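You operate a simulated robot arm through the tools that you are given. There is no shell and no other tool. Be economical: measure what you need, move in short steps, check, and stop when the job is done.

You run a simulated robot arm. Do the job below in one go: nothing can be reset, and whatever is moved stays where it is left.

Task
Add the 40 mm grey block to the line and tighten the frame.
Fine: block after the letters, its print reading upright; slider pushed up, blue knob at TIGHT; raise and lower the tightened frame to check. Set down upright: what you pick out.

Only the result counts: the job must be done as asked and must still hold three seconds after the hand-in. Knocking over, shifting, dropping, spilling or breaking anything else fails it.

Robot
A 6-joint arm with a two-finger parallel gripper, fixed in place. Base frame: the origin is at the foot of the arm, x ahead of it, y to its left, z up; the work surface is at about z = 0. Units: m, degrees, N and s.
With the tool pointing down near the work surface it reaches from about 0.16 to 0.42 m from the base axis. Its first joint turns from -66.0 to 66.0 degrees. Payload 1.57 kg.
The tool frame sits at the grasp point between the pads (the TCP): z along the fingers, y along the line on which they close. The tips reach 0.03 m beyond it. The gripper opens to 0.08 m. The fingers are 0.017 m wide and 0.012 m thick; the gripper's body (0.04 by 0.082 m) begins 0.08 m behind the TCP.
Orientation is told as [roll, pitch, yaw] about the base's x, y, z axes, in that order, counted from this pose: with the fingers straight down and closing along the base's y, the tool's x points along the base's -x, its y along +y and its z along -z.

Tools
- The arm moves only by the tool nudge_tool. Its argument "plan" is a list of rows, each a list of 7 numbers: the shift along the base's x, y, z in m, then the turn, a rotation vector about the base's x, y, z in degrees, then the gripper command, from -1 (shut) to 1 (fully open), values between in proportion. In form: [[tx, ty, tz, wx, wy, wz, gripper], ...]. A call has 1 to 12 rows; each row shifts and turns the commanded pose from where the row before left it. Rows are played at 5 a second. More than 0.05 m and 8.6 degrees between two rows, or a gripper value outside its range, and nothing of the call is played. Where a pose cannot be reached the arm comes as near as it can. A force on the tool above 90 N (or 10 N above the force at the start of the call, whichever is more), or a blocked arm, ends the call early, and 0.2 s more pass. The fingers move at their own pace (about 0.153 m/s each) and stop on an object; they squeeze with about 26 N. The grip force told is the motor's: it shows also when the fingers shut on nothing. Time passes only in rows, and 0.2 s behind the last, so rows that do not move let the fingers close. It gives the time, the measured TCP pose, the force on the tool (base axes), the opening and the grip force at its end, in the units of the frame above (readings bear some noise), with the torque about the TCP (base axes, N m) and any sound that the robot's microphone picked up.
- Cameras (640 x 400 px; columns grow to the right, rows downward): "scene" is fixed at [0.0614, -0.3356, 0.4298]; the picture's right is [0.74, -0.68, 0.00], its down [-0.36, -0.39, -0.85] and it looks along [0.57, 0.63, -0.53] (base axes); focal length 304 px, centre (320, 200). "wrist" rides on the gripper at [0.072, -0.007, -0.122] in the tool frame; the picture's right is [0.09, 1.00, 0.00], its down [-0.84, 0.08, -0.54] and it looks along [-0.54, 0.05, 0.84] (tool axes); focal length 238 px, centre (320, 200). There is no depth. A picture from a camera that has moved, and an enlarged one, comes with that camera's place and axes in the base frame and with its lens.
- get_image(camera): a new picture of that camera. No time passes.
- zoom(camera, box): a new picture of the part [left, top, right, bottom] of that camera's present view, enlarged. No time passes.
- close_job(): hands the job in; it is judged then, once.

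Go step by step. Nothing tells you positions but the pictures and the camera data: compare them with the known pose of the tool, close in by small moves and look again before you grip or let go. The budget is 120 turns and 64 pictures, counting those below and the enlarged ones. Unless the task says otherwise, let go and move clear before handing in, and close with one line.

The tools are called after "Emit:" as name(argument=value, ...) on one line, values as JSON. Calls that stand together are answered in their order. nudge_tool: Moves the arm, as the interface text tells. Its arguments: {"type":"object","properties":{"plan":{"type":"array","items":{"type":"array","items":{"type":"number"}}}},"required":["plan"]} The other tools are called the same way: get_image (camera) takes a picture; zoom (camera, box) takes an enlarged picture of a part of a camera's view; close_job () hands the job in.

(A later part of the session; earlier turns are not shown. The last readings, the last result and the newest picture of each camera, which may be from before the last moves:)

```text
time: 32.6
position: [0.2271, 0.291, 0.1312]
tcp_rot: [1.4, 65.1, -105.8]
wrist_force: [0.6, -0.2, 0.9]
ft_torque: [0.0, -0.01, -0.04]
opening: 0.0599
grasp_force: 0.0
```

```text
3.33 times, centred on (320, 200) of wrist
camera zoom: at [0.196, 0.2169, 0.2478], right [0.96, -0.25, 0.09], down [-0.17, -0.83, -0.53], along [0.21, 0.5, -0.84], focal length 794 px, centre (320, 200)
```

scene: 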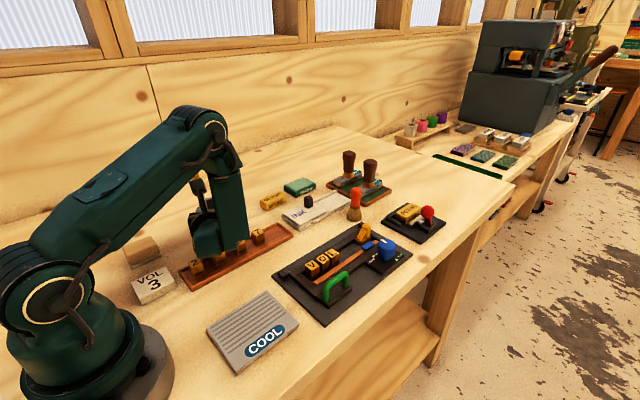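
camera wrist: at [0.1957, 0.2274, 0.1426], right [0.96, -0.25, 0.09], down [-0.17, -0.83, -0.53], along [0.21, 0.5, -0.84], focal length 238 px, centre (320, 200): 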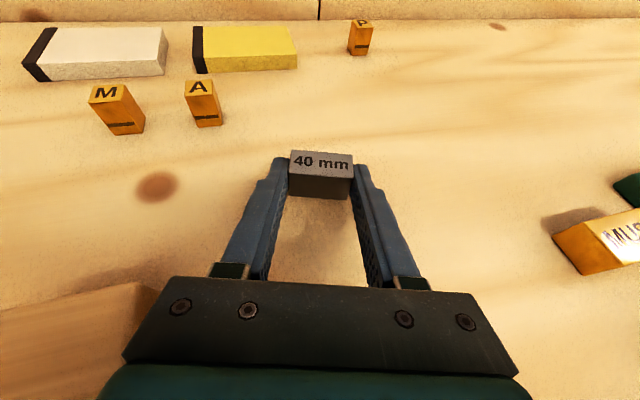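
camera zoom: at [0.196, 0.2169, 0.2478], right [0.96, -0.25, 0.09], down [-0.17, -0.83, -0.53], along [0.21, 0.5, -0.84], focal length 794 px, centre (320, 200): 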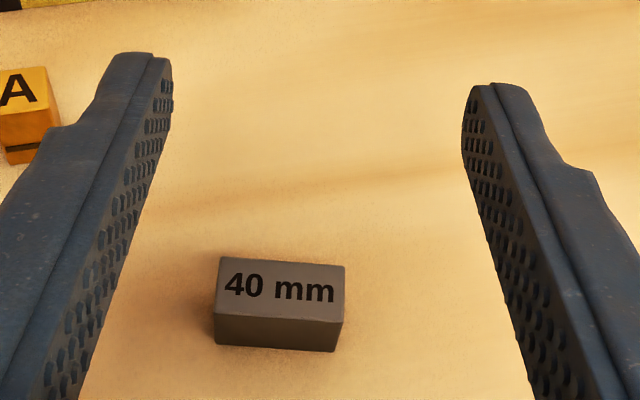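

The block is at (0.231, 0.320), yaw about -16.5°, upright and within reach. I'll return the tool to vertical and yaw it to grip across the 20 mm width.

Emit:
nudge_tool(plan=[[0, 0, 0.01, -7.83, 2.2, 0, 0], [0, 0, 0, -7.83, 2.2, 0, 0], [0, 0, 0, -7.83, 2.2, 0, 0], [0, 0, 0, -7.83, 2.2, 0, 0], [0, 0, 0, -7.83, 2.2, 0, 0], [0, 0, 0, -7.83, 2.2, 0, 0], [0, 0, 0, -7.83, 2.2, 0, 0], [0, 0, 0, -7.83, 2.2, 0, 0], [0, 0, 0, 0, 0, 0, 0]])

Emit:
nudge_tool(plan=[[0, 0, 0, 0, 0, 8.11, 0], [0, 0, 0, 0, 0, 8.11, 0], [0, 0, 0, 0, 0, 8.11, 0], [0, 0, 0, 0, 0, 8.11, 0], [0, 0, 0, 0, 0, 8.11, 0], [0, 0, 0, 0, 0, 8.11, 0], [0, 0, 0, 0, 0, 8.11, 0], [0, 0, 0, 0, 0, 8.11, 0], [0, 0, 0, 0, 0, 8.11, 0], [0, 0, 0, 0, 0, 8.11, 0], [0, 0, 0, 0, 0, 8.11, 0], [0, 0, 0, 0, 0, 0, 0]])

```text
time: 34.6
position: [0.2271, 0.2924, 0.1414]
tcp_rot: [1.2, 0.0, -105.7]
wrist_force: [-1.1, 0.3, 0.9]
ft_torque: [0.01, 0.0, -0.01]
opening: 0.0398
grasp_force: 0.0
```

```text
time: 37.2
position: [0.227, 0.2924, 0.142]
tcp_rot: [1.3, 0.2, -16.4]
wrist_force: [-0.7, 0.7, 0.6]
ft_torque: [-0.01, -0.02, 0.04]
opening: 0.0401
grasp_force: 0.0
```

Emit:
nudge_tool(plan=[[0.0022, 0.014, -0.02, -1.25, 0.37, 0, 0], [0.0022, 0.0136, -0.03, 0, 0, 0, 0], [0, 0, 0, 0, 0, 0, 0]])

Emit:
zoom(camera="wrist", box=[260, 100, 400, 200])

```text
time: 38.0
position: [0.2315, 0.3207, 0.0919]
tcp_rot: [0.0, 0.2, -16.5]
wrist_force: [-0.1, -0.5, 0.2]
ft_torque: [0.03, -0.01, 0.03]
opening: 0.0401
grasp_force: 0.0
```

```text
4.00 times, centred on (330, 150) of wrist
camera zoom: at [0.1607, 0.3343, 0.2123], right [0.19, 0.98, 0.0], down [0.83, -0.16, 0.54], along [0.53, -0.11, -0.84], focal length 953 px, centre (280, 400)
```

zoom: 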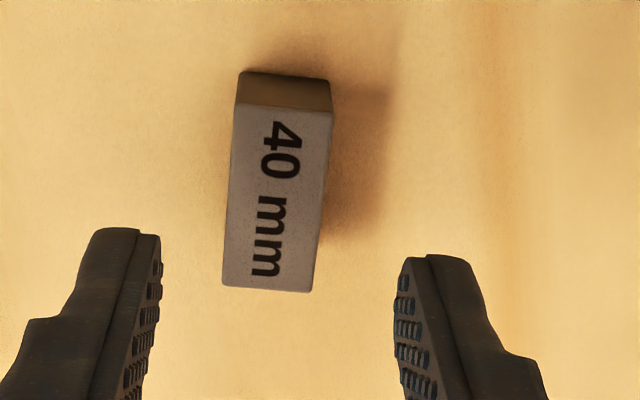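

Alignment is good. I'll descend, grip ~13 mm deep and lift in tiny steps.

Emit:
nudge_tool(plan=[[-0.0006, -0.001, -0.03, 0, 0, 0, 0], [0, 0, -0.0207, 0, 0, 0, 0], [0, 0, 0, 0, 0, 0, -0.4], [0, 0, 0, 0, 0, 0, -1], [0, 0, 0, 0, 0, 0, -1], [0, 0, 0, 0, 0, 0, -1]])

Emit:
nudge_tool(plan=[[0, 0, 0.001, 0, 0, 0, -1], [0, 0, 0.001, 0, 0, 0, -1], [0, 0, 0.002, 0, 0, 0, -1], [0, 0, 0, 0, 0, 0, -1]])

Emit:
zoom(camera="wrist", box=[260, 100, 400, 200])

```text
time: 39.4
position: [0.2296, 0.3193, 0.0413]
tcp_rot: [0.0, 0.1, -16.4]
wrist_force: [-0.3, 0.2, -0.2]
ft_torque: [-0.05, 0.02, 0.01]
opening: 0.0196
grasp_force: 26.0
```

```text
time: 40.4
position: [0.2313, 0.3195, 0.0456]
tcp_rot: [0.0, 0.1, -16.6]
wrist_force: [-0.3, 0.4, -1.4]
ft_torque: [-0.02, -0.02, 0.0]
opening: 0.0195
grasp_force: 25.8
```

```text
4.00 times, centred on (330, 150) of wrist
camera zoom: at [0.1597, 0.3329, 0.1663], right [0.19, 0.98, 0.0], down [0.83, -0.16, 0.54], along [0.53, -0.11, -0.84], focal length 953 px, centre (280, 400)
```

zoom: 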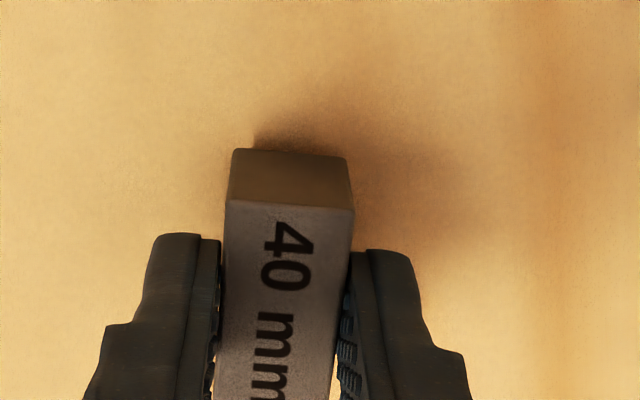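

It's held and bearing weight. I'll raise it gently.

Emit:
nudge_tool(plan=[[0, 0, 0.004, 0, 0, 0, -1], [0, 0, 0.006, 0, 0, 0, -1], [0, 0, 0.01, 0, 0, 0, -1], [0, 0, 0.012, 0, 0, 0, -1], [0, 0, 0.012, 0, 0, 0, -1], [0, 0, 0.012, 0, 0, 0, -1], [0, 0, 0.012, 0, 0, 0, -1], [0, 0, 0.012, 0, 0, 0, -1], [0, 0, 0.006, 0, 0, 0, -1], [0, 0, 0, 0, 0, 0, -1]])

```text
time: 42.6
position: [0.2302, 0.3187, 0.1311]
tcp_rot: [0.1, 0.1, -16.6]
wrist_force: [0.1, 1.0, -1.4]
ft_torque: [-0.01, -0.01, 0.0]
opening: 0.0194
grasp_force: 26.3
```

Emit:
nudge_tool(plan=[[0.005, -0.01, 0, 0, 0, 1.65, -1], [0.01, -0.015, 0, 0, 0, 1.65, -1], [0.01, -0.02, 0, 0, 0, 1.65, -1], [0.01, -0.02, 0, 0, 0, 1.65, -1], [0.01, -0.02, 0, 0, 0, 1.65, -1], [0.01, -0.02, 0, 0, 0, 1.65, -1], [0.01, -0.02, 0, 0, 0, 1.65, -1], [0.01, -0.02, 0, 0, 0, 1.65, -1], [0.01, -0.02, 0, 0, 0, 1.65, -1], [0.01, -0.02, 0, 0, 0, 1.65, -1], [0.005, -0.01, 0, 0, 0, 0, -1], [0, 0, 0, 0, 0, 0, -1]])

Emit:
nudge_tool(plan=[[0.005, -0.01, 0, 0, 0, 0, -1], [0.005, -0.015, 0, 0, 0, 0, -1], [0.006, -0.02, 0, 0, 0, 0, -1], [0.006, -0.02, 0, 0, 0, 0, -1], [0.006, -0.02, 0, 0, 0, 0, -1], [0.006, -0.02, 0, 0, 0, 0, -1], [0.006, -0.015, -0.005, 0, 0, 0, -1], [0.006, -0.015, -0.005, 0, 0, 0, -1], [0.006, -0.01, -0.005, 0, 0, 0, -1], [0.006, -0.005, -0.005, 0, 0, 0, -1], [0, 0, 0, 0, 0, 0, -1]])

Emit:
get_image(camera="wrist")

```text
time: 45.2
position: [0.3316, 0.1229, 0.1313]
tcp_rot: [-0.1, 0.2, 0.0]
wrist_force: [0.3, -0.1, -1.8]
ft_torque: [0.03, 0.03, 0.0]
opening: 0.0194
grasp_force: 26.1
```

```text
time: 47.6
position: [0.3886, -0.0262, 0.1128]
tcp_rot: [0.1, 0.1, 0.0]
wrist_force: [-0.2, 0.0, -1.3]
ft_torque: [0.02, -0.05, 0.04]
opening: 0.0197
grasp_force: 26.1
```

```text
19 pictures are left
camera wrist: at [0.3167, -0.0327, 0.2321], right [-0.09, 1.0, 0.0], down [0.84, 0.08, 0.54], along [0.54, 0.05, -0.84], focal length 238 px, centre (320, 200)
```

wrist: 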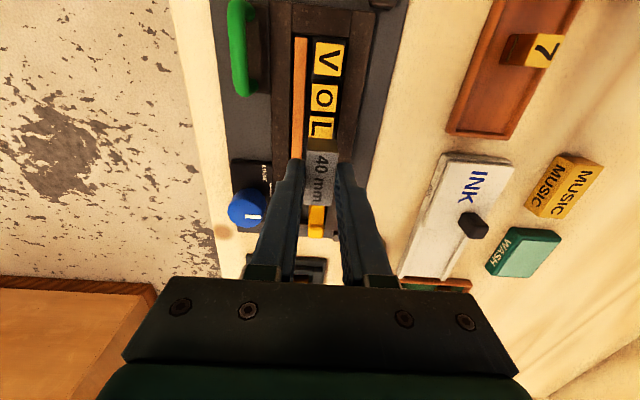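

Emit:
zoom(camera="wrist", box=[260, 80, 380, 240])

```text
2.50 times, centred on (320, 160) of wrist
camera zoom: at [0.3167, -0.0327, 0.2321], right [-0.09, 1.0, 0.0], down [0.84, 0.08, 0.54], along [0.54, 0.05, -0.84], focal length 596 px, centre (320, 300)
```

zoom: 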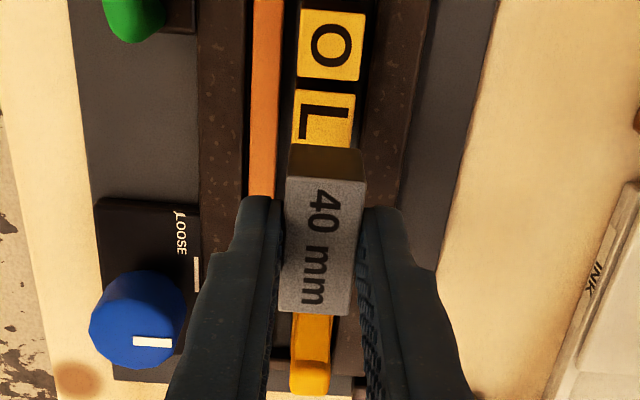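

L ends near x = 0.383 and the slider face is at ~0.44. I'll place the block centred at x = 0.408, y = -0.027 and begin lowering.

Emit:
nudge_tool(plan=[[0.01, -0.0008, 0, 0, 0, 0, -1], [0.0095, 0, -0.01, 0, 0, 0, -1], [0, 0, -0.012, 0, 0, 0, -1], [0, 0, -0.012, 0, 0, 0, -1], [0, 0, -0.01, 0, 0, 0, -1], [0, 0, 0, 0, 0, 0, -1]])

Emit:
zoom(camera="wrist", box=[260, 80, 380, 240])

Emit:
zoom(camera="scene", box=[300, 210, 400, 280])

```text
time: 49.0
position: [0.4088, -0.0262, 0.0672]
tcp_rot: [0.0, 0.2, -0.1]
wrist_force: [-0.3, -0.1, -0.7]
ft_torque: [0.02, 0.02, 0.02]
opening: 0.0195
grasp_force: 25.7
```

```text
2.50 times, centred on (320, 160) of wrist
camera zoom: at [0.3364, -0.0337, 0.1881], right [-0.09, 1.0, 0.0], down [0.84, 0.08, 0.54], along [0.54, 0.05, -0.84], focal length 596 px, centre (320, 300)
```

zoom: 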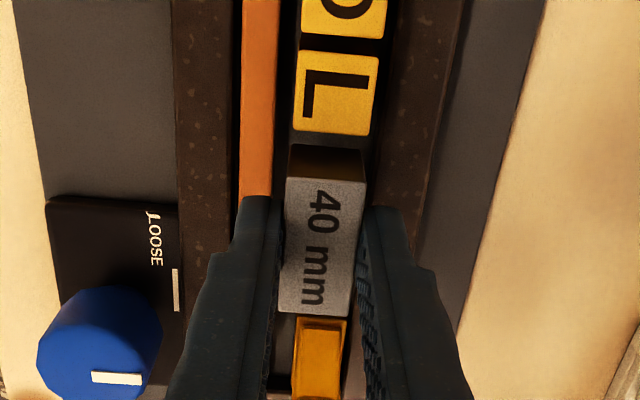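

```text
5.71 times, centred on (350, 245) of scene
camera zoom: at [0.0614, -0.3356, 0.4298], right [0.74, -0.68, 0.0], down [-0.36, -0.39, -0.85], along [0.57, 0.63, -0.53], focal length 1738 px, centre (149, -57)
```

zoom: 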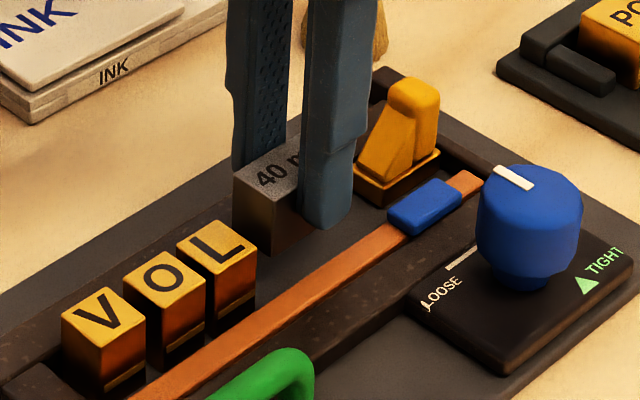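

The block is well positioned between L and the slider. I'll lower in small steps until contact.

Emit:
nudge_tool(plan=[[-0.0005, -0.0008, -0.004, 0, 0, 0, -1], [0, 0, -0.004, 0, 0, 0, -1], [0, 0, -0.003, 0, 0, 0, -1], [0, 0, 0, 0, 0, 0, -1]])

Emit:
nudge_tool(plan=[[0, 0, -0.0015, 0, 0, 0, -1], [0, 0, 0, 0, 0, 0, -1]])

Emit:
nudge_tool(plan=[[0, 0, -0.0015, 0, 0, 0, -1], [0, 0, 0, 0, 0, 0, -1]])

```text
time: 50.0
position: [0.4068, -0.0271, 0.0566]
tcp_rot: [0.1, 0.0, 0.0]
wrist_force: [0.0, 0.4, -1.6]
ft_torque: [0.0, -0.04, 0.01]
opening: 0.0194
grasp_force: 25.9
```

```text
time: 50.6
position: [0.4091, -0.0265, 0.0548]
tcp_rot: [-0.1, 0.1, 0.1]
wrist_force: [-1.0, 1.2, -1.8]
ft_torque: [0.01, -0.01, -0.05]
opening: 0.0196
grasp_force: 26.0
```

```text
time: 51.2
position: [0.4077, -0.0273, 0.0525]
tcp_rot: [0.0, 0.1, 0.0]
wrist_force: [-0.2, -0.6, -2.6]
ft_torque: [-0.04, 0.03, 0.01]
opening: 0.0194
grasp_force: 25.7
```

Emit:
nudge_tool(plan=[[0, 0, -0.0015, 0, 0, 0, -1], [0, 0, 0, 0, 0, 0, -1]])

Emit:
nudge_tool(plan=[[0, 0, -0.0015, 0, 0, 0, -1], [0, 0, 0, 0, 0, 0, -1]])

```text
time: 51.8
position: [0.4087, -0.0266, 0.0519]
tcp_rot: [0.0, 0.2, 0.0]
wrist_force: [-0.6, 0.2, -1.2]
ft_torque: [-0.03, -0.01, 0.0]
opening: 0.0197
grasp_force: 25.8
```

```text
time: 52.4
position: [0.4077, -0.027, 0.05]
tcp_rot: [0.0, 0.1, 0.0]
wrist_force: [0.4, 0.3, -2.1]
ft_torque: [-0.01, 0.01, -0.03]
opening: 0.0197
grasp_force: 26.7
```

Emit:
nudge_tool(plan=[[0, 0, -0.0015, 0, 0, 0, -1], [0, 0, 0, 0, 0, 0, -1]])

Emit:
zoom(camera="scene", box=[320, 220, 390, 280])

```text
time: 53.0
position: [0.4075, -0.0269, 0.048]
tcp_rot: [-0.1, 0.1, 0.0]
wrist_force: [-0.9, -0.6, -2.1]
ft_torque: [-0.02, 0.01, -0.02]
opening: 0.0197
grasp_force: 25.9
```

```text
6.67 times, centred on (355, 250) of scene
camera zoom: at [0.0614, -0.3356, 0.4298], right [0.74, -0.68, 0.0], down [-0.36, -0.39, -0.85], along [0.57, 0.63, -0.53], focal length 2028 px, centre (87, -133)
```

zoom: 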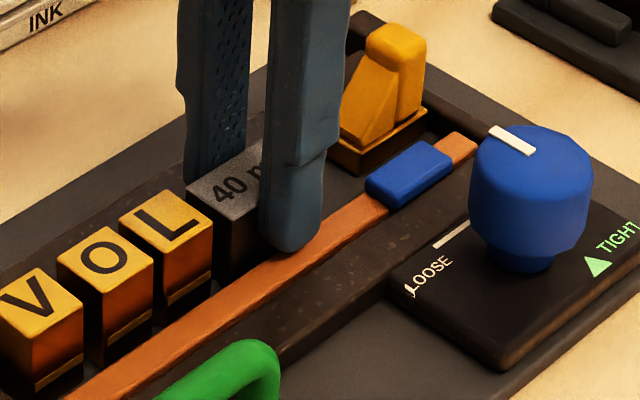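

Emit:
nudge_tool(plan=[[0, 0, -0.0015, 0, 0, 0, -1], [0, 0, 0, 0, 0, 0, -1]])

Emit:
nudge_tool(plan=[[0, 0, -0.0012, 0, 0, 0, -1], [0, 0, 0, 0, 0, 0, -1]])

```text
time: 53.6
position: [0.4081, -0.028, 0.0472]
tcp_rot: [0.0, 0.0, -0.1]
wrist_force: [-0.7, 0.5, -1.3]
ft_torque: [0.02, -0.04, 0.02]
opening: 0.0194
grasp_force: 26.7
```

```text
time: 54.2
position: [0.4083, -0.027, 0.0471]
tcp_rot: [-0.1, 0.0, -0.1]
wrist_force: [-5.9, 0.1, 19.0]
ft_torque: [-0.01, 0.27, -0.02]
opening: 0.0196
grasp_force: 25.7
```

Contact at z = 0.047, so the block is on the frame floor. I'll open slightly and lift straight up.

Emit:
nudge_tool(plan=[[0, 0, 0.0005, 0, 0, 0, -1], [0, 0, 0, 0, 0, 0, -0.42], [0, 0, 0, 0, 0, 0, -0.36], [0, 0, 0.004, 0, 0, 0, -0.36], [0, 0, 0.01, 0, 0, 0, -0.36], [0, 0, 0.03, 0, 0, 0, -0.3], [0, 0, 0.03, 0, 0, 0, -0.3]])

Emit:
zoom(camera="wrist", box=[230, 60, 390, 240])

Emit:
zoom(camera="scene", box=[310, 210, 410, 280])

```text
time: 55.8
position: [0.4029, -0.0266, 0.1179]
tcp_rot: [0.0, 0.2, 0.0]
wrist_force: [0.4, -0.5, 0.1]
ft_torque: [-0.02, -0.03, 0.01]
opening: 0.0279
grasp_force: 0.0
out of reach, approached as far as the arm can: row 7
```

```text
2.22 times, centred on (310, 150) of wrist
camera zoom: at [0.3305, -0.034, 0.2396], right [-0.09, 1.0, 0.0], down [0.84, 0.08, 0.54], along [0.54, 0.05, -0.84], focal length 530 px, centre (342, 311)
```

zoom: 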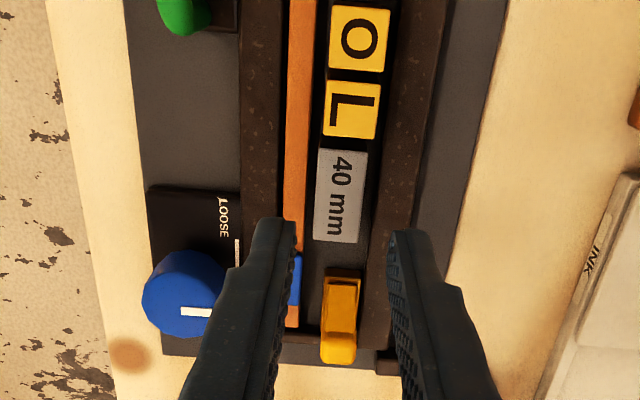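

```text
5.71 times, centred on (360, 245) of scene
camera zoom: at [0.0614, -0.3356, 0.4298], right [0.74, -0.68, 0.0], down [-0.36, -0.39, -0.85], along [0.57, 0.63, -0.53], focal length 1738 px, centre (91, -57)
```

zoom: 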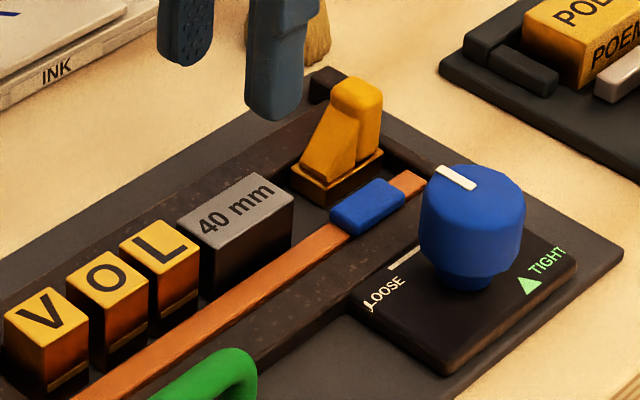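

The block sits square after L. Next is the slider: its post is near (0.476, -0.022, top 0.043). I'll tilt the tool outward 34° and straddle the post.

Emit:
nudge_tool(plan=[[0, 0.001, 0, 0, -8.5, 0, -0.1], [0.01, 0.001, 0, 0, -8.5, 0, -0.1], [0.015, 0.001, 0, 0, -8.5, 0, -0.1], [0.015, 0.0015, 0, 0, -8.5, 0, -0.1], [0.015, 0, -0.01, 0, 0, 0, -0.1], [0, 0, -0.01, 0, 0, 0, -0.1]])

Emit:
get_image(camera="wrist")

```text
time: 57.2
position: [0.4572, -0.022, 0.0978]
tcp_rot: [0.0, -33.9, 0.0]
wrist_force: [0.3, 0.0, 0.2]
ft_torque: [-0.02, 0.0, 0.01]
opening: 0.036
grasp_force: 0.1
```

```text
12 pictures are left
camera wrist: at [0.3295, -0.0294, 0.1585], right [-0.08, 1.0, -0.05], down [0.39, 0.08, 0.92], along [0.92, 0.05, -0.4], focal length 238 px, centre (320, 200)
```

wrist: 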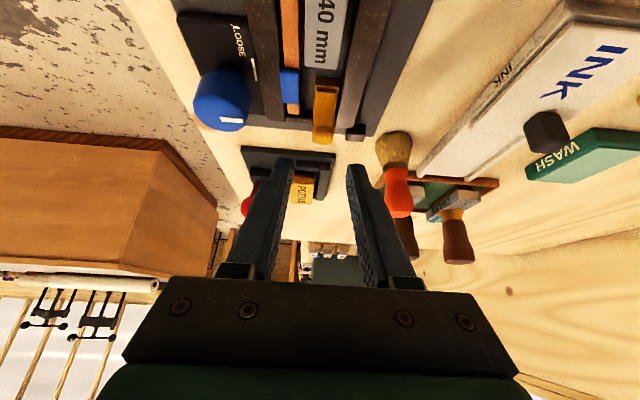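

Emit:
nudge_tool(plan=[[0.004, 0, -0.012, 0, 0, 0, -0.1], [0.002, 0, -0.014, 0, 0, 0, -0.1], [0, 0, -0.012, 0, 0, 0, -0.1], [0, 0, -0.005, 0, 0, 0, -0.1], [0, 0, 0, 0, 0, 0, -0.1]])

Emit:
zoom(camera="scene", box=[310, 200, 430, 285])

```text
time: 58.4
position: [0.4634, -0.0224, 0.0561]
tcp_rot: [-0.1, -33.9, 0.0]
wrist_force: [0.1, 0.2, 0.5]
ft_torque: [0.01, -0.01, 0.02]
opening: 0.0362
grasp_force: 0.1
```

```text
4.71 times, centred on (370, 242) of scene
camera zoom: at [0.0614, -0.3356, 0.4298], right [0.74, -0.68, 0.0], down [-0.36, -0.39, -0.85], along [0.57, 0.63, -0.53], focal length 1432 px, centre (85, 0)
```

zoom: 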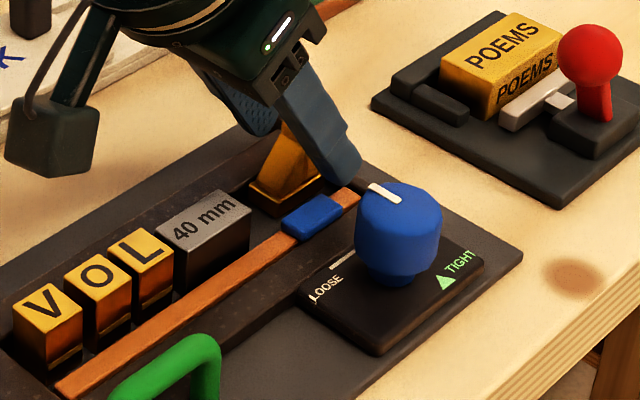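

The fingers straddle the post. I'll close on it and drag toward the line gently.

Emit:
nudge_tool(plan=[[0, 0, 0, 0, 0, 0, -0.5], [0, 0, 0, 0, 0, 0, -1], [0, 0, 0, 0, 0, 0, -1]])

Emit:
nudge_tool(plan=[[-0.003, 0, 0, 0, 0, 0, -1], [-0.003, 0, 0, 0, 0, 0, -1], [-0.002, 0, 0, 0, 0, 0, -1]])

```text
time: 59.2
position: [0.4636, -0.0218, 0.0555]
tcp_rot: [-0.1, -33.9, 0.2]
wrist_force: [-0.2, 18.3, -1.2]
ft_torque: [0.47, 0.09, 0.19]
opening: 0.0168
grasp_force: 31.7
```

```text
time: 60.0
position: [0.4551, -0.0231, 0.0546]
tcp_rot: [0.1, -33.9, 0.2]
wrist_force: [1.0, 29.1, -5.6]
ft_torque: [0.63, 0.06, 0.31]
opening: 0.0169
grasp_force: 31.5
```

A side force shows the post is slightly to +y. I'll ease the tool that way.

Emit:
nudge_tool(plan=[[0, 0.001, 0, 0, 0, 0, -1], [0, 0.001, 0, 0, 0, 0, -1], [0, 0, 0, 0, 0, 0, -1]])

```text
time: 60.8
position: [0.4545, -0.0224, 0.0552]
tcp_rot: [-0.1, -34.0, 0.0]
wrist_force: [0.1, 13.0, -4.5]
ft_torque: [0.23, -0.23, 0.29]
opening: 0.017
grasp_force: 31.9
```

Emit:
nudge_tool(plan=[[0, 0.001, 0, 0, 0, 0, -1], [-0.002, 0, 0, 0, 0, 0, -1], [-0.002, 0, 0, 0, 0, 0, -1], [-0.002, 0, 0, 0, 0, 0, -1], [0, 0, 0, 0, 0, 0, -1]])

Emit:
zoom(camera="scene", box=[310, 200, 430, 285])

```text
time: 62.0
position: [0.4496, -0.0209, 0.0555]
tcp_rot: [-0.2, -34.0, -0.1]
wrist_force: [-0.5, -26.6, 2.6]
ft_torque: [-0.69, -0.22, -0.37]
opening: 0.0166
grasp_force: 31.4
```

```text
4.71 times, centred on (370, 242) of scene
camera zoom: at [0.0613, -0.3356, 0.4298], right [0.74, -0.68, 0.0], down [-0.36, -0.39, -0.85], along [0.57, 0.63, -0.53], focal length 1432 px, centre (85, 0)
```

zoom: 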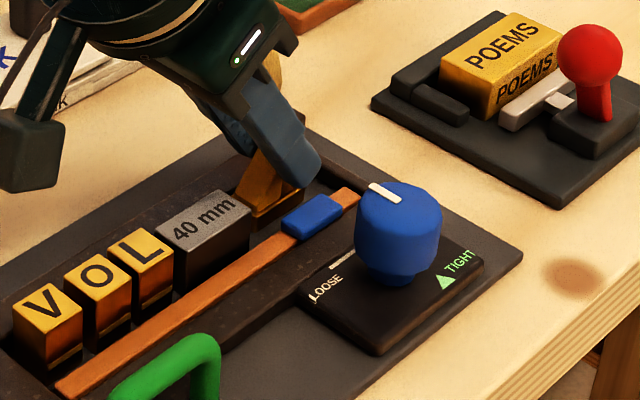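

The slider moves and has about reached the block. I'll keep pushing until the line closes up, watching the force.

Emit:
nudge_tool(plan=[[0, -0.001, 0, 0, 0, 0, -1], [-0.002, 0, 0, 0, 0, 0, -1], [-0.002, 0, 0, 0, 0, 0, -1], [0, 0, 0, 0, 0, 0, -1]])

Emit:
nudge_tool(plan=[[-0.002, 0, 0, 0, 0, 0, -1], [-0.002, 0, 0, 0, 0, 0, -1], [0, 0, 0, 0, 0, 0, -1]])

Emit:
nudge_tool(plan=[[-0.002, 0, 0, 0, 0, 0, -1], [-0.0015, 0, 0, 0, 0, 0, -1], [0, 0, 0, 0, 0, 0, -1]])

```text
time: 63.0
position: [0.4454, -0.0223, 0.0555]
tcp_rot: [-0.1, -33.8, 0.0]
wrist_force: [-0.1, -20.9, 0.1]
ft_torque: [-0.5, -0.89, -0.25]
opening: 0.017
grasp_force: 31.9
```

```text
time: 63.8
position: [0.4421, -0.0217, 0.0557]
tcp_rot: [0.0, -33.9, 0.0]
wrist_force: [-0.2, -20.6, 1.9]
ft_torque: [-0.47, -0.4, -0.26]
opening: 0.0167
grasp_force: 31.8
```

```text
time: 64.6
position: [0.4376, -0.0207, 0.0557]
tcp_rot: [-0.1, -33.9, -0.1]
wrist_force: [0.8, -19.1, 5.2]
ft_torque: [-0.35, 0.05, -0.21]
opening: 0.0168
grasp_force: 31.7
```

Emit:
zoom(camera="scene", box=[300, 210, 400, 285])

```text
5.33 times, centred on (350, 248) of scene
camera zoom: at [0.0613, -0.3356, 0.4298], right [0.74, -0.68, 0.0], down [-0.36, -0.39, -0.85], along [0.57, 0.63, -0.53], focal length 1622 px, centre (160, -53)
```

zoom: 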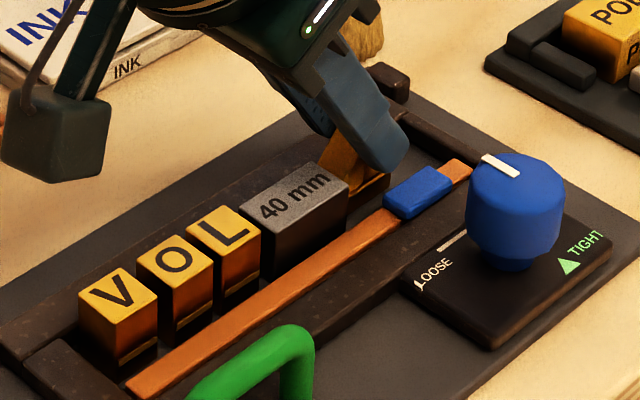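

The slider and block have reached L. I'll keep going in small steps until there is firm resistance.

Emit:
nudge_tool(plan=[[-0.002, -0.001, 0, 0, 0, 0, -1], [-0.002, 0, 0, 0, 0, 0, -1], [0, 0, 0, 0, 0, 0, -1]])

Emit:
nudge_tool(plan=[[-0.002, 0, 0, 0, 0, 0, -1], [-0.001, 0, 0, 0, 0, 0, -1], [0, 0, 0, 0, 0, 0, -1]])

Emit:
nudge_tool(plan=[[-0.0015, 0, 0, 0, 0, 0, -1], [0, 0, 0, 0, 0, 0, -1]])

```text
time: 65.4
position: [0.4341, -0.0209, 0.0555]
tcp_rot: [0.0, -33.8, 0.1]
wrist_force: [0.4, -5.9, 2.6]
ft_torque: [-0.14, 0.16, -0.1]
opening: 0.0168
grasp_force: 31.8
```

```text
time: 66.2
position: [0.4317, -0.0207, 0.0561]
tcp_rot: [0.1, -33.8, 0.1]
wrist_force: [1.9, 5.5, -5.4]
ft_torque: [0.07, -0.87, 0.0]
opening: 0.017
grasp_force: 31.8
```

```text
time: 66.8
position: [0.4287, -0.0216, 0.0559]
tcp_rot: [0.3, -33.8, -0.1]
wrist_force: [1.3, -4.9, -2.5]
ft_torque: [-0.25, -0.82, 0.0]
opening: 0.0169
grasp_force: 31.8
```

Emit:
nudge_tool(plan=[[-0.0015, 0, 0, 0, 0, 0, -1], [-0.001, 0, 0, 0, 0, 0, -1], [0, 0, 0, 0, 0, 0, -1]])

Emit:
nudge_tool(plan=[[-0.0015, 0, 0, 0, 0, 0, -1], [-0.001, 0, 0, 0, 0, 0, -1], [0, 0, 0, 0, 0, 0, -1]])

Emit:
zoom(camera="scene", box=[290, 210, 400, 300])

```text
time: 67.6
position: [0.429, -0.0212, 0.0557]
tcp_rot: [0.2, -33.7, -0.1]
wrist_force: [0.8, -10.6, 2.2]
ft_torque: [-0.34, 0.12, -0.19]
opening: 0.017
grasp_force: 32.0
```

```text
time: 68.4
position: [0.4293, -0.0207, 0.0567]
tcp_rot: [0.3, -33.6, 0.0]
wrist_force: [-1.3, -14.4, 4.7]
ft_torque: [-0.47, 0.38, -0.27]
opening: 0.0166
grasp_force: 32.3
out of reach, approached as far as the arm can: row 1
```

```text
4.44 times, centred on (345, 255) of scene
camera zoom: at [0.0613, -0.3356, 0.4298], right [0.74, -0.68, 0.0], down [-0.36, -0.39, -0.85], along [0.57, 0.63, -0.53], focal length 1352 px, centre (209, -44)
```

zoom: 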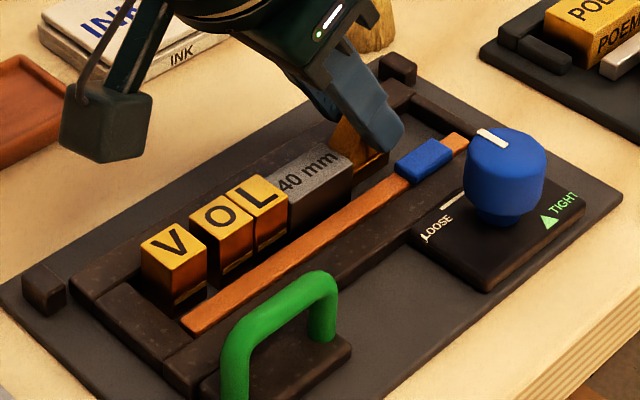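

O, L and the block are together and a small gap to V remains, but this tilt has hit the arm's limit. I'll release, reduce the tilt to ~17° and regrip the post.

Emit:
nudge_tool(plan=[[0, 0, 0, 0, 0, 0, -0.3], [0, 0, 0, 0, 0, 0, -0.3], [0, 0, 0.015, 0, 0, 0, -0.3], [0, 0, 0.015, 0, 0, 0, -0.3], [0.004, 0, 0, 0, 8.5, 0, -0.3], [0.0037, 0, 0, 0, 8.4, 0, -0.3], [0, 0, 0, 0, 0, 0, -0.3]])

```text
time: 70.0
position: [0.4357, -0.0207, 0.0864]
tcp_rot: [0.0, -17.0, 0.1]
wrist_force: [1.3, -0.1, 1.4]
ft_torque: [-0.03, 0.03, 0.04]
opening: 0.0278
grasp_force: 0.0
```

Emit:
nudge_tool(plan=[[0.001, 0, -0.014, 0, 0, 0, -0.3], [0, 0, -0.014, 0, 0, 0, -0.3], [0, 0, 0, 0, 0, 0, -0.6], [0, 0, 0, 0, 0, 0, -1], [0, 0, 0, 0, 0, 0, -1]])

Emit:
nudge_tool(plan=[[-0.0015, 0, 0, 0, 0, 0, -1], [-0.0015, 0, 0, 0, 0, 0, -1], [0, 0, 0, 0, 0, 0, -1]])

Emit:
nudge_tool(plan=[[-0.0015, 0, 0, 0, 0, 0, -1], [0, 0, 0, 0, 0, 0, -1]])

```text
time: 71.2
position: [0.437, -0.0204, 0.0576]
tcp_rot: [-0.2, -16.9, 0.0]
wrist_force: [0.5, -5.5, -1.7]
ft_torque: [-0.09, -0.3, -0.06]
opening: 0.0168
grasp_force: 31.8
```

```text
time: 72.0
position: [0.4337, -0.0216, 0.057]
tcp_rot: [0.0, -17.1, 0.0]
wrist_force: [2.0, -7.7, -4.0]
ft_torque: [-0.16, -0.57, -0.08]
opening: 0.0169
grasp_force: 31.8
```

```text
time: 72.6
position: [0.4327, -0.022, 0.0578]
tcp_rot: [-0.2, -17.0, 0.0]
wrist_force: [2.0, -9.2, -4.0]
ft_torque: [-0.18, -0.47, -0.1]
opening: 0.0168
grasp_force: 31.9
```

Emit:
nudge_tool(plan=[[-0.0015, 0, 0, 0, 0, 0, -1], [-0.0015, 0, 0, 0, 0, 0, -1], [0, 0, 0, 0, 0, 0, -1]])

Emit:
nudge_tool(plan=[[-0.0015, 0, 0, 0, 0, 0, -1], [-0.0015, 0, 0, 0, 0, 0, -1], [0, 0, 0, 0, 0, 0, -1]])

Emit:
nudge_tool(plan=[[-0.0015, 0, 0, 0, 0, 0, -1], [-0.0015, 0, 0, 0, 0, 0, -1], [0, 0, 0, 0, 0, 0, -1]])

```text
time: 73.4
position: [0.4276, -0.0219, 0.0574]
tcp_rot: [-0.1, -17.0, 0.0]
wrist_force: [1.6, -12.7, -2.0]
ft_torque: [-0.22, -0.09, -0.12]
opening: 0.0169
grasp_force: 32.2
```

```text
time: 74.2
position: [0.4266, -0.0217, 0.0575]
tcp_rot: [-0.1, -17.0, 0.0]
wrist_force: [0.8, -15.2, 1.7]
ft_torque: [-0.29, 0.14, -0.16]
opening: 0.0167
grasp_force: 31.9
```

```text
time: 75.0
position: [0.4243, -0.021, 0.058]
tcp_rot: [0.0, -17.4, 0.1]
wrist_force: [22.4, -18.8, -9.2]
ft_torque: [-0.6, -0.44, -0.17]
opening: 0.0168
grasp_force: 31.7
```

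Fx has risen to 22 N, so the line is butted up. I'll release, lift clear and check.

Emit:
nudge_tool(plan=[[0, 0, 0, 0, 0, 0, -0.3], [0, 0, 0, 0, 0, 0, -0.3], [0, 0, 0.02, 0, 0, 0, -0.3], [0, 0, 0.03, 0, 0, 0, -0.3], [-0.03, 0, 0.03, 0, 8.5, 0, -0.1], [-0.01, 0, 0.01, 0, 8.5, 0, 0.2]])

Emit:
zoom(camera="wrist", box=[210, 0, 390, 250])

```text
time: 76.4
position: [0.3824, -0.0219, 0.1478]
tcp_rot: [0.0, 0.1, 0.0]
wrist_force: [0.4, 0.1, 0.8]
ft_torque: [0.01, -0.03, 0.01]
opening: 0.0479
grasp_force: 0.0
```

```text
1.60 times, centred on (300, 125) of wrist
camera zoom: at [0.3109, -0.0288, 0.2685], right [-0.09, 1.0, 0.0], down [0.84, 0.08, 0.54], along [0.54, 0.05, -0.84], focal length 381 px, centre (352, 320)
```

zoom: 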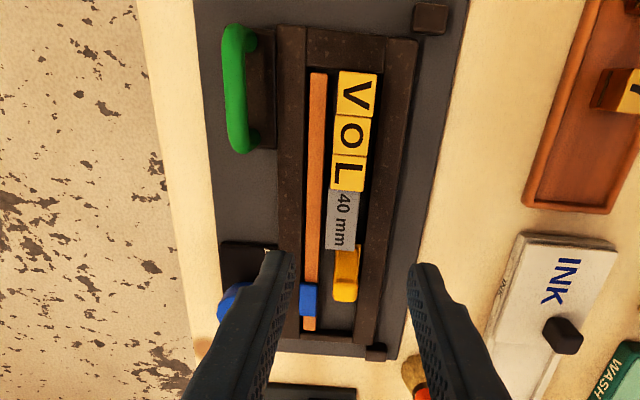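

The line is tight: V-O-L, block and slider all touch. Next is the knob, axis ≈ (0.4536, -0.091). I'll approach with yaw +40° and a 30° outward tilt, so a 100° clockwise sweep stays in reach.

Emit:
nudge_tool(plan=[[0, -0.015, 0, 0, 0, 8, 0.4], [0, -0.015, 0, 0, 0, 8, 0.4], [0, -0.015, 0, 0, 0, 8, 0.4], [0, -0.015, 0, 0, 0, 8, 0.4], [0, -0.015, 0, 0, 0, 8, 0.4], [0.016, 0, -0.0095, 4.82, -5.75, 0, 0.4], [0.016, 0, -0.0095, 4.82, -5.75, 0, 0.4], [0.016, 0, -0.0095, 4.82, -5.75, 0, 0.4], [0.016, 0, -0.0095, 4.82, -5.75, 0, 0.4], [0, 0, 0, 0, 0, 0, 0.4]])

Emit:
zoom(camera="scene", box=[330, 190, 450, 285])

```text
time: 78.6
position: [0.4481, -0.0962, 0.1102]
tcp_rot: [-0.1, -30.1, 40.0]
wrist_force: [0.3, 0.2, -0.2]
ft_torque: [-0.02, 0.0, 0.0]
opening: 0.0561
grasp_force: 0.0
```

```text
4.21 times, centred on (390, 238) of scene
camera zoom: at [0.0614, -0.3356, 0.4298], right [0.74, -0.68, 0.0], down [-0.36, -0.39, -0.85], along [0.57, 0.63, -0.53], focal length 1281 px, centre (25, 42)
```

zoom: 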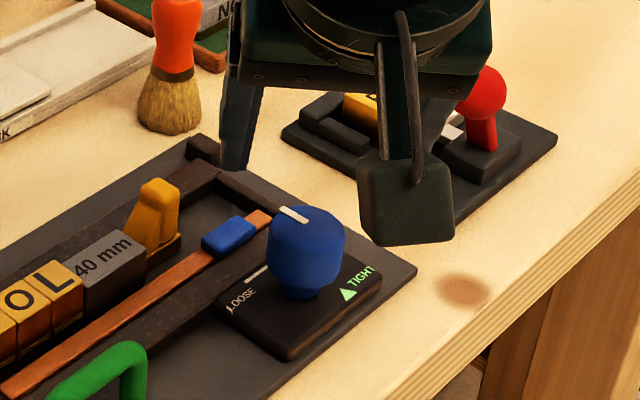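

Emit:
nudge_tool(plan=[[0, 0, -0.02, 0, 0, 0, 0.4], [0, 0, -0.02, 0, 0, 0, 0.4], [0, 0, -0.011, 0, 0, 0, 0.4], [0, 0, 0, 0, 0, 0, 0.4]])

Emit:
nudge_tool(plan=[[0, 0, 0, 0, 0, 0, 0.1], [0, 0, 0, 0, 0, 0, -0.2], [0, 0, 0, 0, 0, 0, -1], [0, 0, 0, 0, 0, 0, -1]])

```text
time: 79.6
position: [0.4468, -0.0954, 0.0585]
tcp_rot: [0.0, -30.0, 40.0]
wrist_force: [0.2, -0.2, -0.2]
ft_torque: [-0.01, 0.0, 0.03]
opening: 0.0559
grasp_force: 0.1
```

```text
time: 80.6
position: [0.4476, -0.0979, 0.0591]
tcp_rot: [-0.6, -30.1, 40.0]
wrist_force: [12.5, -19.0, -3.0]
ft_torque: [-0.78, -0.18, -0.26]
opening: 0.0331
grasp_force: 40.9
```

The knob is gripped at 33 mm. I'll ease the side offset and start a small clockwise turn to feel for resistance.

Emit:
nudge_tool(plan=[[0.0008, -0.001, 0, 0, 0, 0, -1], [-0.00075, 0.00104, 0, 0, 0, -8, -1], [-0.0006, 0.00113, 0, 0, 0, -8, -1], [0, 0, 0, 0, 0, 0, -1]])

Emit:
zoom(camera="scene", box=[330, 190, 450, 285])

```text
time: 81.6
position: [0.4466, -0.0957, 0.0592]
tcp_rot: [-0.2, -30.0, 23.9]
wrist_force: [0.8, -18.2, 4.4]
ft_torque: [-0.45, -0.14, -0.17]
opening: 0.033
grasp_force: 41.1
```

```text
4.21 times, centred on (390, 238) of scene
camera zoom: at [0.0613, -0.3356, 0.4298], right [0.74, -0.68, 0.0], down [-0.36, -0.39, -0.85], along [0.57, 0.63, -0.53], focal length 1281 px, centre (25, 42)
```

zoom: 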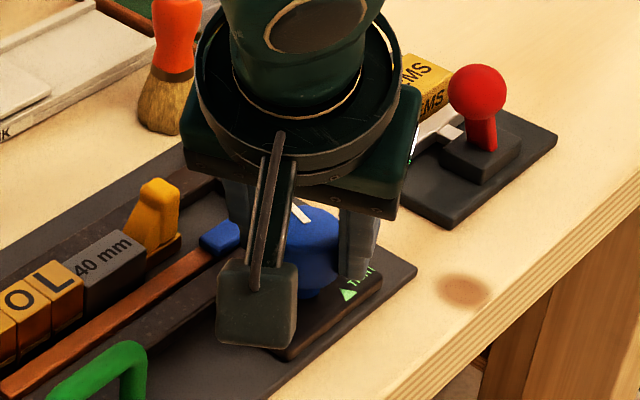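

The knob follows the clockwise turn. I'll continue the sweep.

Emit:
nudge_tool(plan=[[0.0004, -0.0009, 0, 0, 0, 0, -1], [-0.00044, 0.00121, 0, 0, 0, -8, -1], [-0.00027, 0.00125, 0, 0, 0, -8, -1], [-9e-05, 0.00128, 0, 0, 0, -8, -1], [0, 0, 0, 0, 0, 0, -1]])

Emit:
nudge_tool(plan=[[9e-05, 0.00128, 0, 0, 0, -8, -1], [0.00027, 0.00125, 0, 0, 0, -8, -1], [0.00044, 0.00121, 0, 0, 0, -8, -1], [0.0006, 0.00113, 0, 0, 0, -8, -1], [0, 0, 0, 0, 0, 0, -1]])

```text
time: 82.8
position: [0.4466, -0.0911, 0.0576]
tcp_rot: [-0.1, -30.0, 0.0]
wrist_force: [-9.7, 5.0, 19.1]
ft_torque: [-0.08, 0.45, 0.1]
opening: 0.0331
grasp_force: 41.2
```

```text
time: 84.0
position: [0.4496, -0.0859, 0.0587]
tcp_rot: [0.0, -30.1, -31.8]
wrist_force: [-6.4, 27.8, 16.2]
ft_torque: [0.54, -0.35, 0.19]
opening: 0.0334
grasp_force: 41.6
```

Emit:
nudge_tool(plan=[[0.0004, 0.001, 0.0008, 0, 0, 0, -1], [0.00075, 0.00104, 0, 0, 0, -8, -1], [0.00089, 0.00092, 0, 0, 0, -8, -1], [0.00101, 0.00079, 0, 0, 0, -8, -1], [0, 0, 0, 0, 0, 0, -1]])

```text
time: 85.2
position: [0.4526, -0.0831, 0.0579]
tcp_rot: [0.2, -30.0, -56.1]
wrist_force: [10.3, 12.9, -12.9]
ft_torque: [-0.09, -0.58, 0.17]
opening: 0.0333
grasp_force: 41.1
```

That's 96° turned. I'll release, rise and swing back for the second sweep.

Emit:
nudge_tool(plan=[[0, 0, 0, 0, 0, 0, 0], [0, 0, 0, 0, 0, 0, 0.4], [0, 0, 0, 0, 0, 0, 0.4], [0, 0, 0.025, 0, 0, 0, 0.4], [0, 0, 0.03, 0, 0, 0, 0.4]])

Emit:
zoom(camera="wrist", box=[240, 60, 400, 200])

```text
time: 86.4
position: [0.4508, -0.0832, 0.1155]
tcp_rot: [-0.2, -30.0, -56.1]
wrist_force: [0.1, 0.4, -0.4]
ft_torque: [0.01, 0.0, 0.04]
opening: 0.0559
grasp_force: 0.1
```

```text
2.86 times, centred on (320, 130) of wrist
camera zoom: at [0.3763, 0.0151, 0.1834], right [0.78, 0.62, -0.05], down [0.32, -0.33, 0.89], along [0.54, -0.71, -0.46], focal length 681 px, centre (320, 400)
```

zoom: 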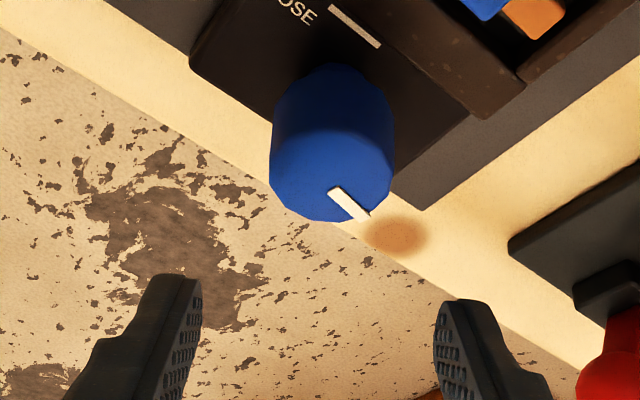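

The pointer has moved about 100° and now points at roughly +x. One more sweep of ~85° should bring it to TIGHT at -y. I'll swing back and regrip.

Emit:
nudge_tool(plan=[[0, -0.001, 0, 0, 0, 8, 0.4], [0, -0.001, 0, 0, 0, 8, 0.4], [0, -0.001, 0, 0, 0, 8, 0.4], [0, -0.001, 0, 0, 0, 8, 0.4], [0, -0.001, 0, 0, 0, 8, 0.4], [0, -0.001, 0, 0, 0, 8, 0.4], [0, -0.001, 0, 0, 0, 8, 0.4], [0, -0.001, 0, 0, 0, 8, 0.4], [0, -0.001, 0, 0, 0, 8, 0.4], [0, -0.001, 0, 0, 0, 8, 0.4], [0, -0.001, 0, 0, 0, 8, 0.4], [0, -0.0019, 0, 0, 0, 8, 0.4]])

```text
time: 89.0
position: [0.4501, -0.0956, 0.1153]
tcp_rot: [0.0, -30.0, 40.1]
wrist_force: [-0.4, -0.5, 0.6]
ft_torque: [-0.03, 0.0, 0.01]
opening: 0.0561
grasp_force: 0.0
```

Emit:
nudge_tool(plan=[[0.0005, 0, -0.025, 0, 0, 0, 0.4], [0, 0, -0.02, 0, 0, 0, 0.4], [0, 0, -0.011, 0, 0, 0, 0.4], [0, 0, 0, 0, 0, 0, 0.1], [0, 0, 0, 0, 0, 0, -0.3], [0, 0, 0, 0, 0, 0, -1], [0, 0, 0, 0, 0, 0, -1]])

Emit:
nudge_tool(plan=[[-0.00075, 0.00104, 0, 0, 0, -8, -1], [-0.0006, 0.00113, 0, 0, 0, -8, -1], [-0.00044, 0.00121, 0, 0, 0, -8, -1], [-0.00027, 0.00125, 0, 0, 0, -8, -1], [-9e-05, 0.00128, 0, 0, 0, -8, -1], [0, 0, 0, 0, 0, 0, -1]])

```text
time: 90.6
position: [0.4497, -0.0966, 0.0577]
tcp_rot: [0.1, -30.0, 40.0]
wrist_force: [-8.0, 5.9, 1.8]
ft_torque: [0.27, 0.12, 0.04]
opening: 0.0331
grasp_force: 40.9
```

```text
time: 92.0
position: [0.4487, -0.0912, 0.0586]
tcp_rot: [-0.1, -30.1, -0.1]
wrist_force: [5.6, -0.1, -9.3]
ft_torque: [-0.38, -0.32, 0.03]
opening: 0.033
grasp_force: 40.9
```

Emit:
nudge_tool(plan=[[9e-05, 0.00128, 0, 0, 0, -8, -1], [0.00027, 0.00125, 0, 0, 0, -8, -1], [0.00044, 0.00121, 0, 0, 0, -8, -1], [0, 0, 0, 0, 0, 0, -1]])

Emit:
nudge_tool(plan=[[0.0006, 0.00113, 0, 0, 0, -8, -1], [0.00075, 0.00104, 0, 0, 0, -8, -1], [0, 0, 0, 0, 0, 0, -1]])

```text
time: 93.0
position: [0.4499, -0.0875, 0.0598]
tcp_rot: [-0.2, -30.0, -23.9]
wrist_force: [-0.8, -9.2, 1.9]
ft_torque: [-0.52, -0.01, 0.49]
opening: 0.0332
grasp_force: 41.1
```

```text
time: 93.8
position: [0.4521, -0.0862, 0.0593]
tcp_rot: [-0.2, -30.2, -39.9]
wrist_force: [2.8, -21.5, -0.1]
ft_torque: [-0.99, -0.23, 0.55]
opening: 0.033
grasp_force: 41.4
```

Torque has risen to 0.55 N·m, as if at a stop. I'll release, lift and check the pointer.

Emit:
nudge_tool(plan=[[0, 0, 0, 0, 0, 0, 0], [0, 0, 0, 0, 0, 0, 0.4], [0, 0, 0.03, 0, 0, 0, 0.4], [0, 0, 0.03, 0, 0, 0, 0.4], [-0.02, 0.03, 0.03, 0, 0, 0, 0.4], [-0.02, 0.03, 0.02, 0, 0, 0, 0.4]])

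Emit:
zoom(camera="scene", box=[270, 195, 430, 315])

```text
time: 95.2
position: [0.4099, -0.0253, 0.1681]
tcp_rot: [0.0, -30.0, -40.0]
wrist_force: [0.0, 0.4, -0.7]
ft_torque: [0.01, 0.0, 0.04]
opening: 0.0561
grasp_force: 0.1
```

```text
3.33 times, centred on (350, 255) of scene
camera zoom: at [0.0614, -0.3356, 0.4298], right [0.74, -0.68, 0.0], down [-0.36, -0.39, -0.85], along [0.57, 0.63, -0.53], focal length 1014 px, centre (220, 17)
```

zoom: 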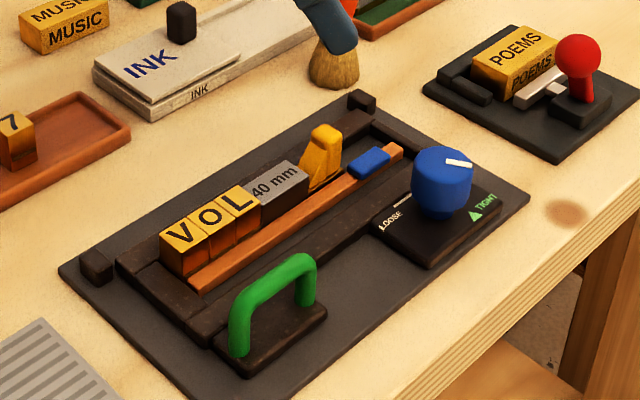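

The pointer now faces TIGHT, the stop was felt, and the strip has closed on the line. Next is the raise/lower check. I'll go vertical over the green handle, yawed -90° so the fingers can hold it by both ends.

Emit:
nudge_tool(plan=[[-0.0092, -0.0063, -0.002, 4.82, 5.75, 0, 1], [-0.0092, -0.0063, -0.002, 4.82, 5.75, 0, 1], [-0.0092, -0.0063, -0.002, 4.82, 5.75, 0, 1], [-0.0092, -0.0063, -0.002, 4.82, 5.75, 0, 1], [-0.0092, -0.0063, -0.004, 0, 0, -8.33, 1], [-0.0092, -0.0063, -0.004, 0, 0, -8.33, 1], [-0.0092, -0.0063, -0.004, 0, 0, -8.33, 1], [-0.0092, -0.0063, -0.004, 0, 0, -8.33, 1], [-0.0092, -0.0063, -0.004, 0, 0, -8.33, 1], [-0.0092, -0.0063, -0.004, 0, 0, -8.35, 1], [0, 0, 0, 0, 0, 0, 1]])

Emit:
get_image(camera="wrist")

```text
time: 97.6
position: [0.3187, -0.088, 0.136]
tcp_rot: [0.0, -0.1, -90.0]
wrist_force: [-0.4, 0.1, -0.1]
ft_torque: [0.02, 0.03, -0.02]
opening: 0.08
grasp_force: 0.0
```

```text
2 pictures are left
camera wrist: at [0.3125, -0.0165, 0.2567], right [1.0, 0.09, 0.0], down [0.08, -0.84, 0.54], along [0.05, -0.54, -0.84], focal length 238 px, centre (320, 200)
```

wrist: 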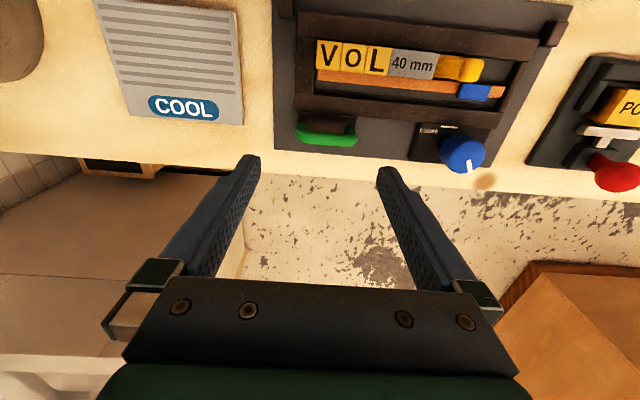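

The handle spans x ≈ 0.295–0.351 at y ≈ -0.083. I'll descend around it and close on both ends.

Emit:
nudge_tool(plan=[[0.003, 0.004, -0.03, 0, 0, 0, 1], [0, 0, -0.03, 0, 0, 0, 1], [0, 0, -0.012, 0, 0, 0, 1], [0, 0, -0.008, 0, 0, 0, 1], [0, 0, 0, 0, 0, 0, 1]])

Emit:
nudge_tool(plan=[[0, 0, 0, 0, 0, 0, 0.7], [0, 0, 0, 0, 0, 0, 0.4], [0, 0, 0, 0, 0, 0, 0.1], [0, 0, 0, 0, 0, 0, -1], [0, 0, 0, 0, 0, 0, -1]])

```text
time: 98.8
position: [0.322, -0.0845, 0.0561]
tcp_rot: [-0.1, 0.1, -90.0]
wrist_force: [0.0, 0.2, -0.3]
ft_torque: [0.0, -0.02, 0.0]
opening: 0.08
grasp_force: 0.1
```

```text
time: 100.0
position: [0.3256, -0.0839, 0.0566]
tcp_rot: [0.7, -0.1, -89.8]
wrist_force: [30.4, 3.1, -1.5]
ft_torque: [0.46, 0.14, 0.28]
opening: 0.0584
grasp_force: 45.1
```

The handle is held at 58 mm. I'll relieve the side force, then lift slowly.

Emit:
nudge_tool(plan=[[0.001, 0, 0, 0, 0, 0, -1], [0.001, 0, 0, 0, 0, 0, -1], [0, 0, 0, 0, 0, 0, -1]])

Emit:
nudge_tool(plan=[[0, 0, 0.002, 0, 0, 0, -1], [0, 0, 0.003, 0, 0, 0, -1], [0, 0, 0, 0, 0, 0, -1]])

```text
time: 100.8
position: [0.325, -0.0845, 0.0571]
tcp_rot: [0.2, 0.0, -90.2]
wrist_force: [14.5, 2.5, 5.9]
ft_torque: [0.65, -0.54, -0.17]
opening: 0.0577
grasp_force: 45.1
```

```text
time: 101.6
position: [0.3256, -0.0827, 0.061]
tcp_rot: [0.3, 0.0, -89.9]
wrist_force: [23.6, 7.3, -20.7]
ft_torque: [-0.9, -0.03, 0.39]
opening: 0.0579
grasp_force: 44.9
```

Emit:
nudge_tool(plan=[[0.0005, 0, 0.003, 0, 0, 0, -1], [0.0005, 0, 0.003, 0, 0, 0, -1], [0, 0, 0, 0, 0, 0, -1]])

Emit:
zoom(camera="scene", box=[250, 180, 430, 330])

```text
time: 102.4
position: [0.3264, -0.0825, 0.0658]
tcp_rot: [0.0, 0.1, -90.0]
wrist_force: [17.5, 20.1, -22.0]
ft_torque: [-0.32, 0.04, 0.11]
opening: 0.0579
grasp_force: 45.0
```

```text
2.67 times, centred on (340, 255) of scene
camera zoom: at [0.0614, -0.3356, 0.4297], right [0.74, -0.68, 0.0], down [-0.36, -0.39, -0.85], along [0.57, 0.63, -0.53], focal length 811 px, centre (267, 53)
```

zoom: 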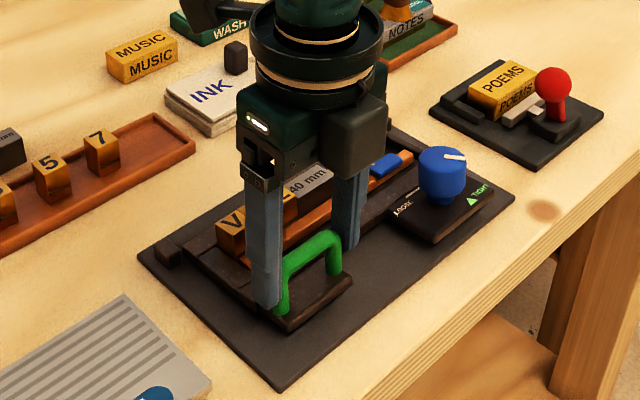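

The frame is hinged along its +y edge (the two corner pegs), and the readings fit an arc about y ≈ 0.009. I'll follow that arc, turning the tool with it.

Emit:
nudge_tool(plan=[[0.0005, 0.003, 0, -2, 0, 0, -1], [0, 0.0049, 0.0073, -4.85, 0, 0, -1], [0, 0.0055, 0.0069, -4.85, 0, 0, -1], [0, 0, 0, 0, 0, 0, -1]])

```text
time: 103.4
position: [0.3253, -0.0705, 0.0819]
tcp_rot: [0.0, -11.9, -90.2]
wrist_force: [5.0, -1.1, 2.8]
ft_torque: [0.69, -0.23, -1.03]
opening: 0.0579
grasp_force: 45.3
```

Emit:
nudge_tool(plan=[[0, 0.006, 0.0063, -4.85, 0, 0, -1], [0, 0.0066, 0.0059, -4.85, 0, 0, -1], [0, 0, 0, 0, 0, 0, -1]])

```text
time: 104.2
position: [0.3248, -0.0582, 0.095]
tcp_rot: [-0.1, -21.5, -90.1]
wrist_force: [0.1, -0.4, 0.1]
ft_torque: [0.0, -0.01, 0.01]
opening: 0.0001
grasp_force: 21.1
```

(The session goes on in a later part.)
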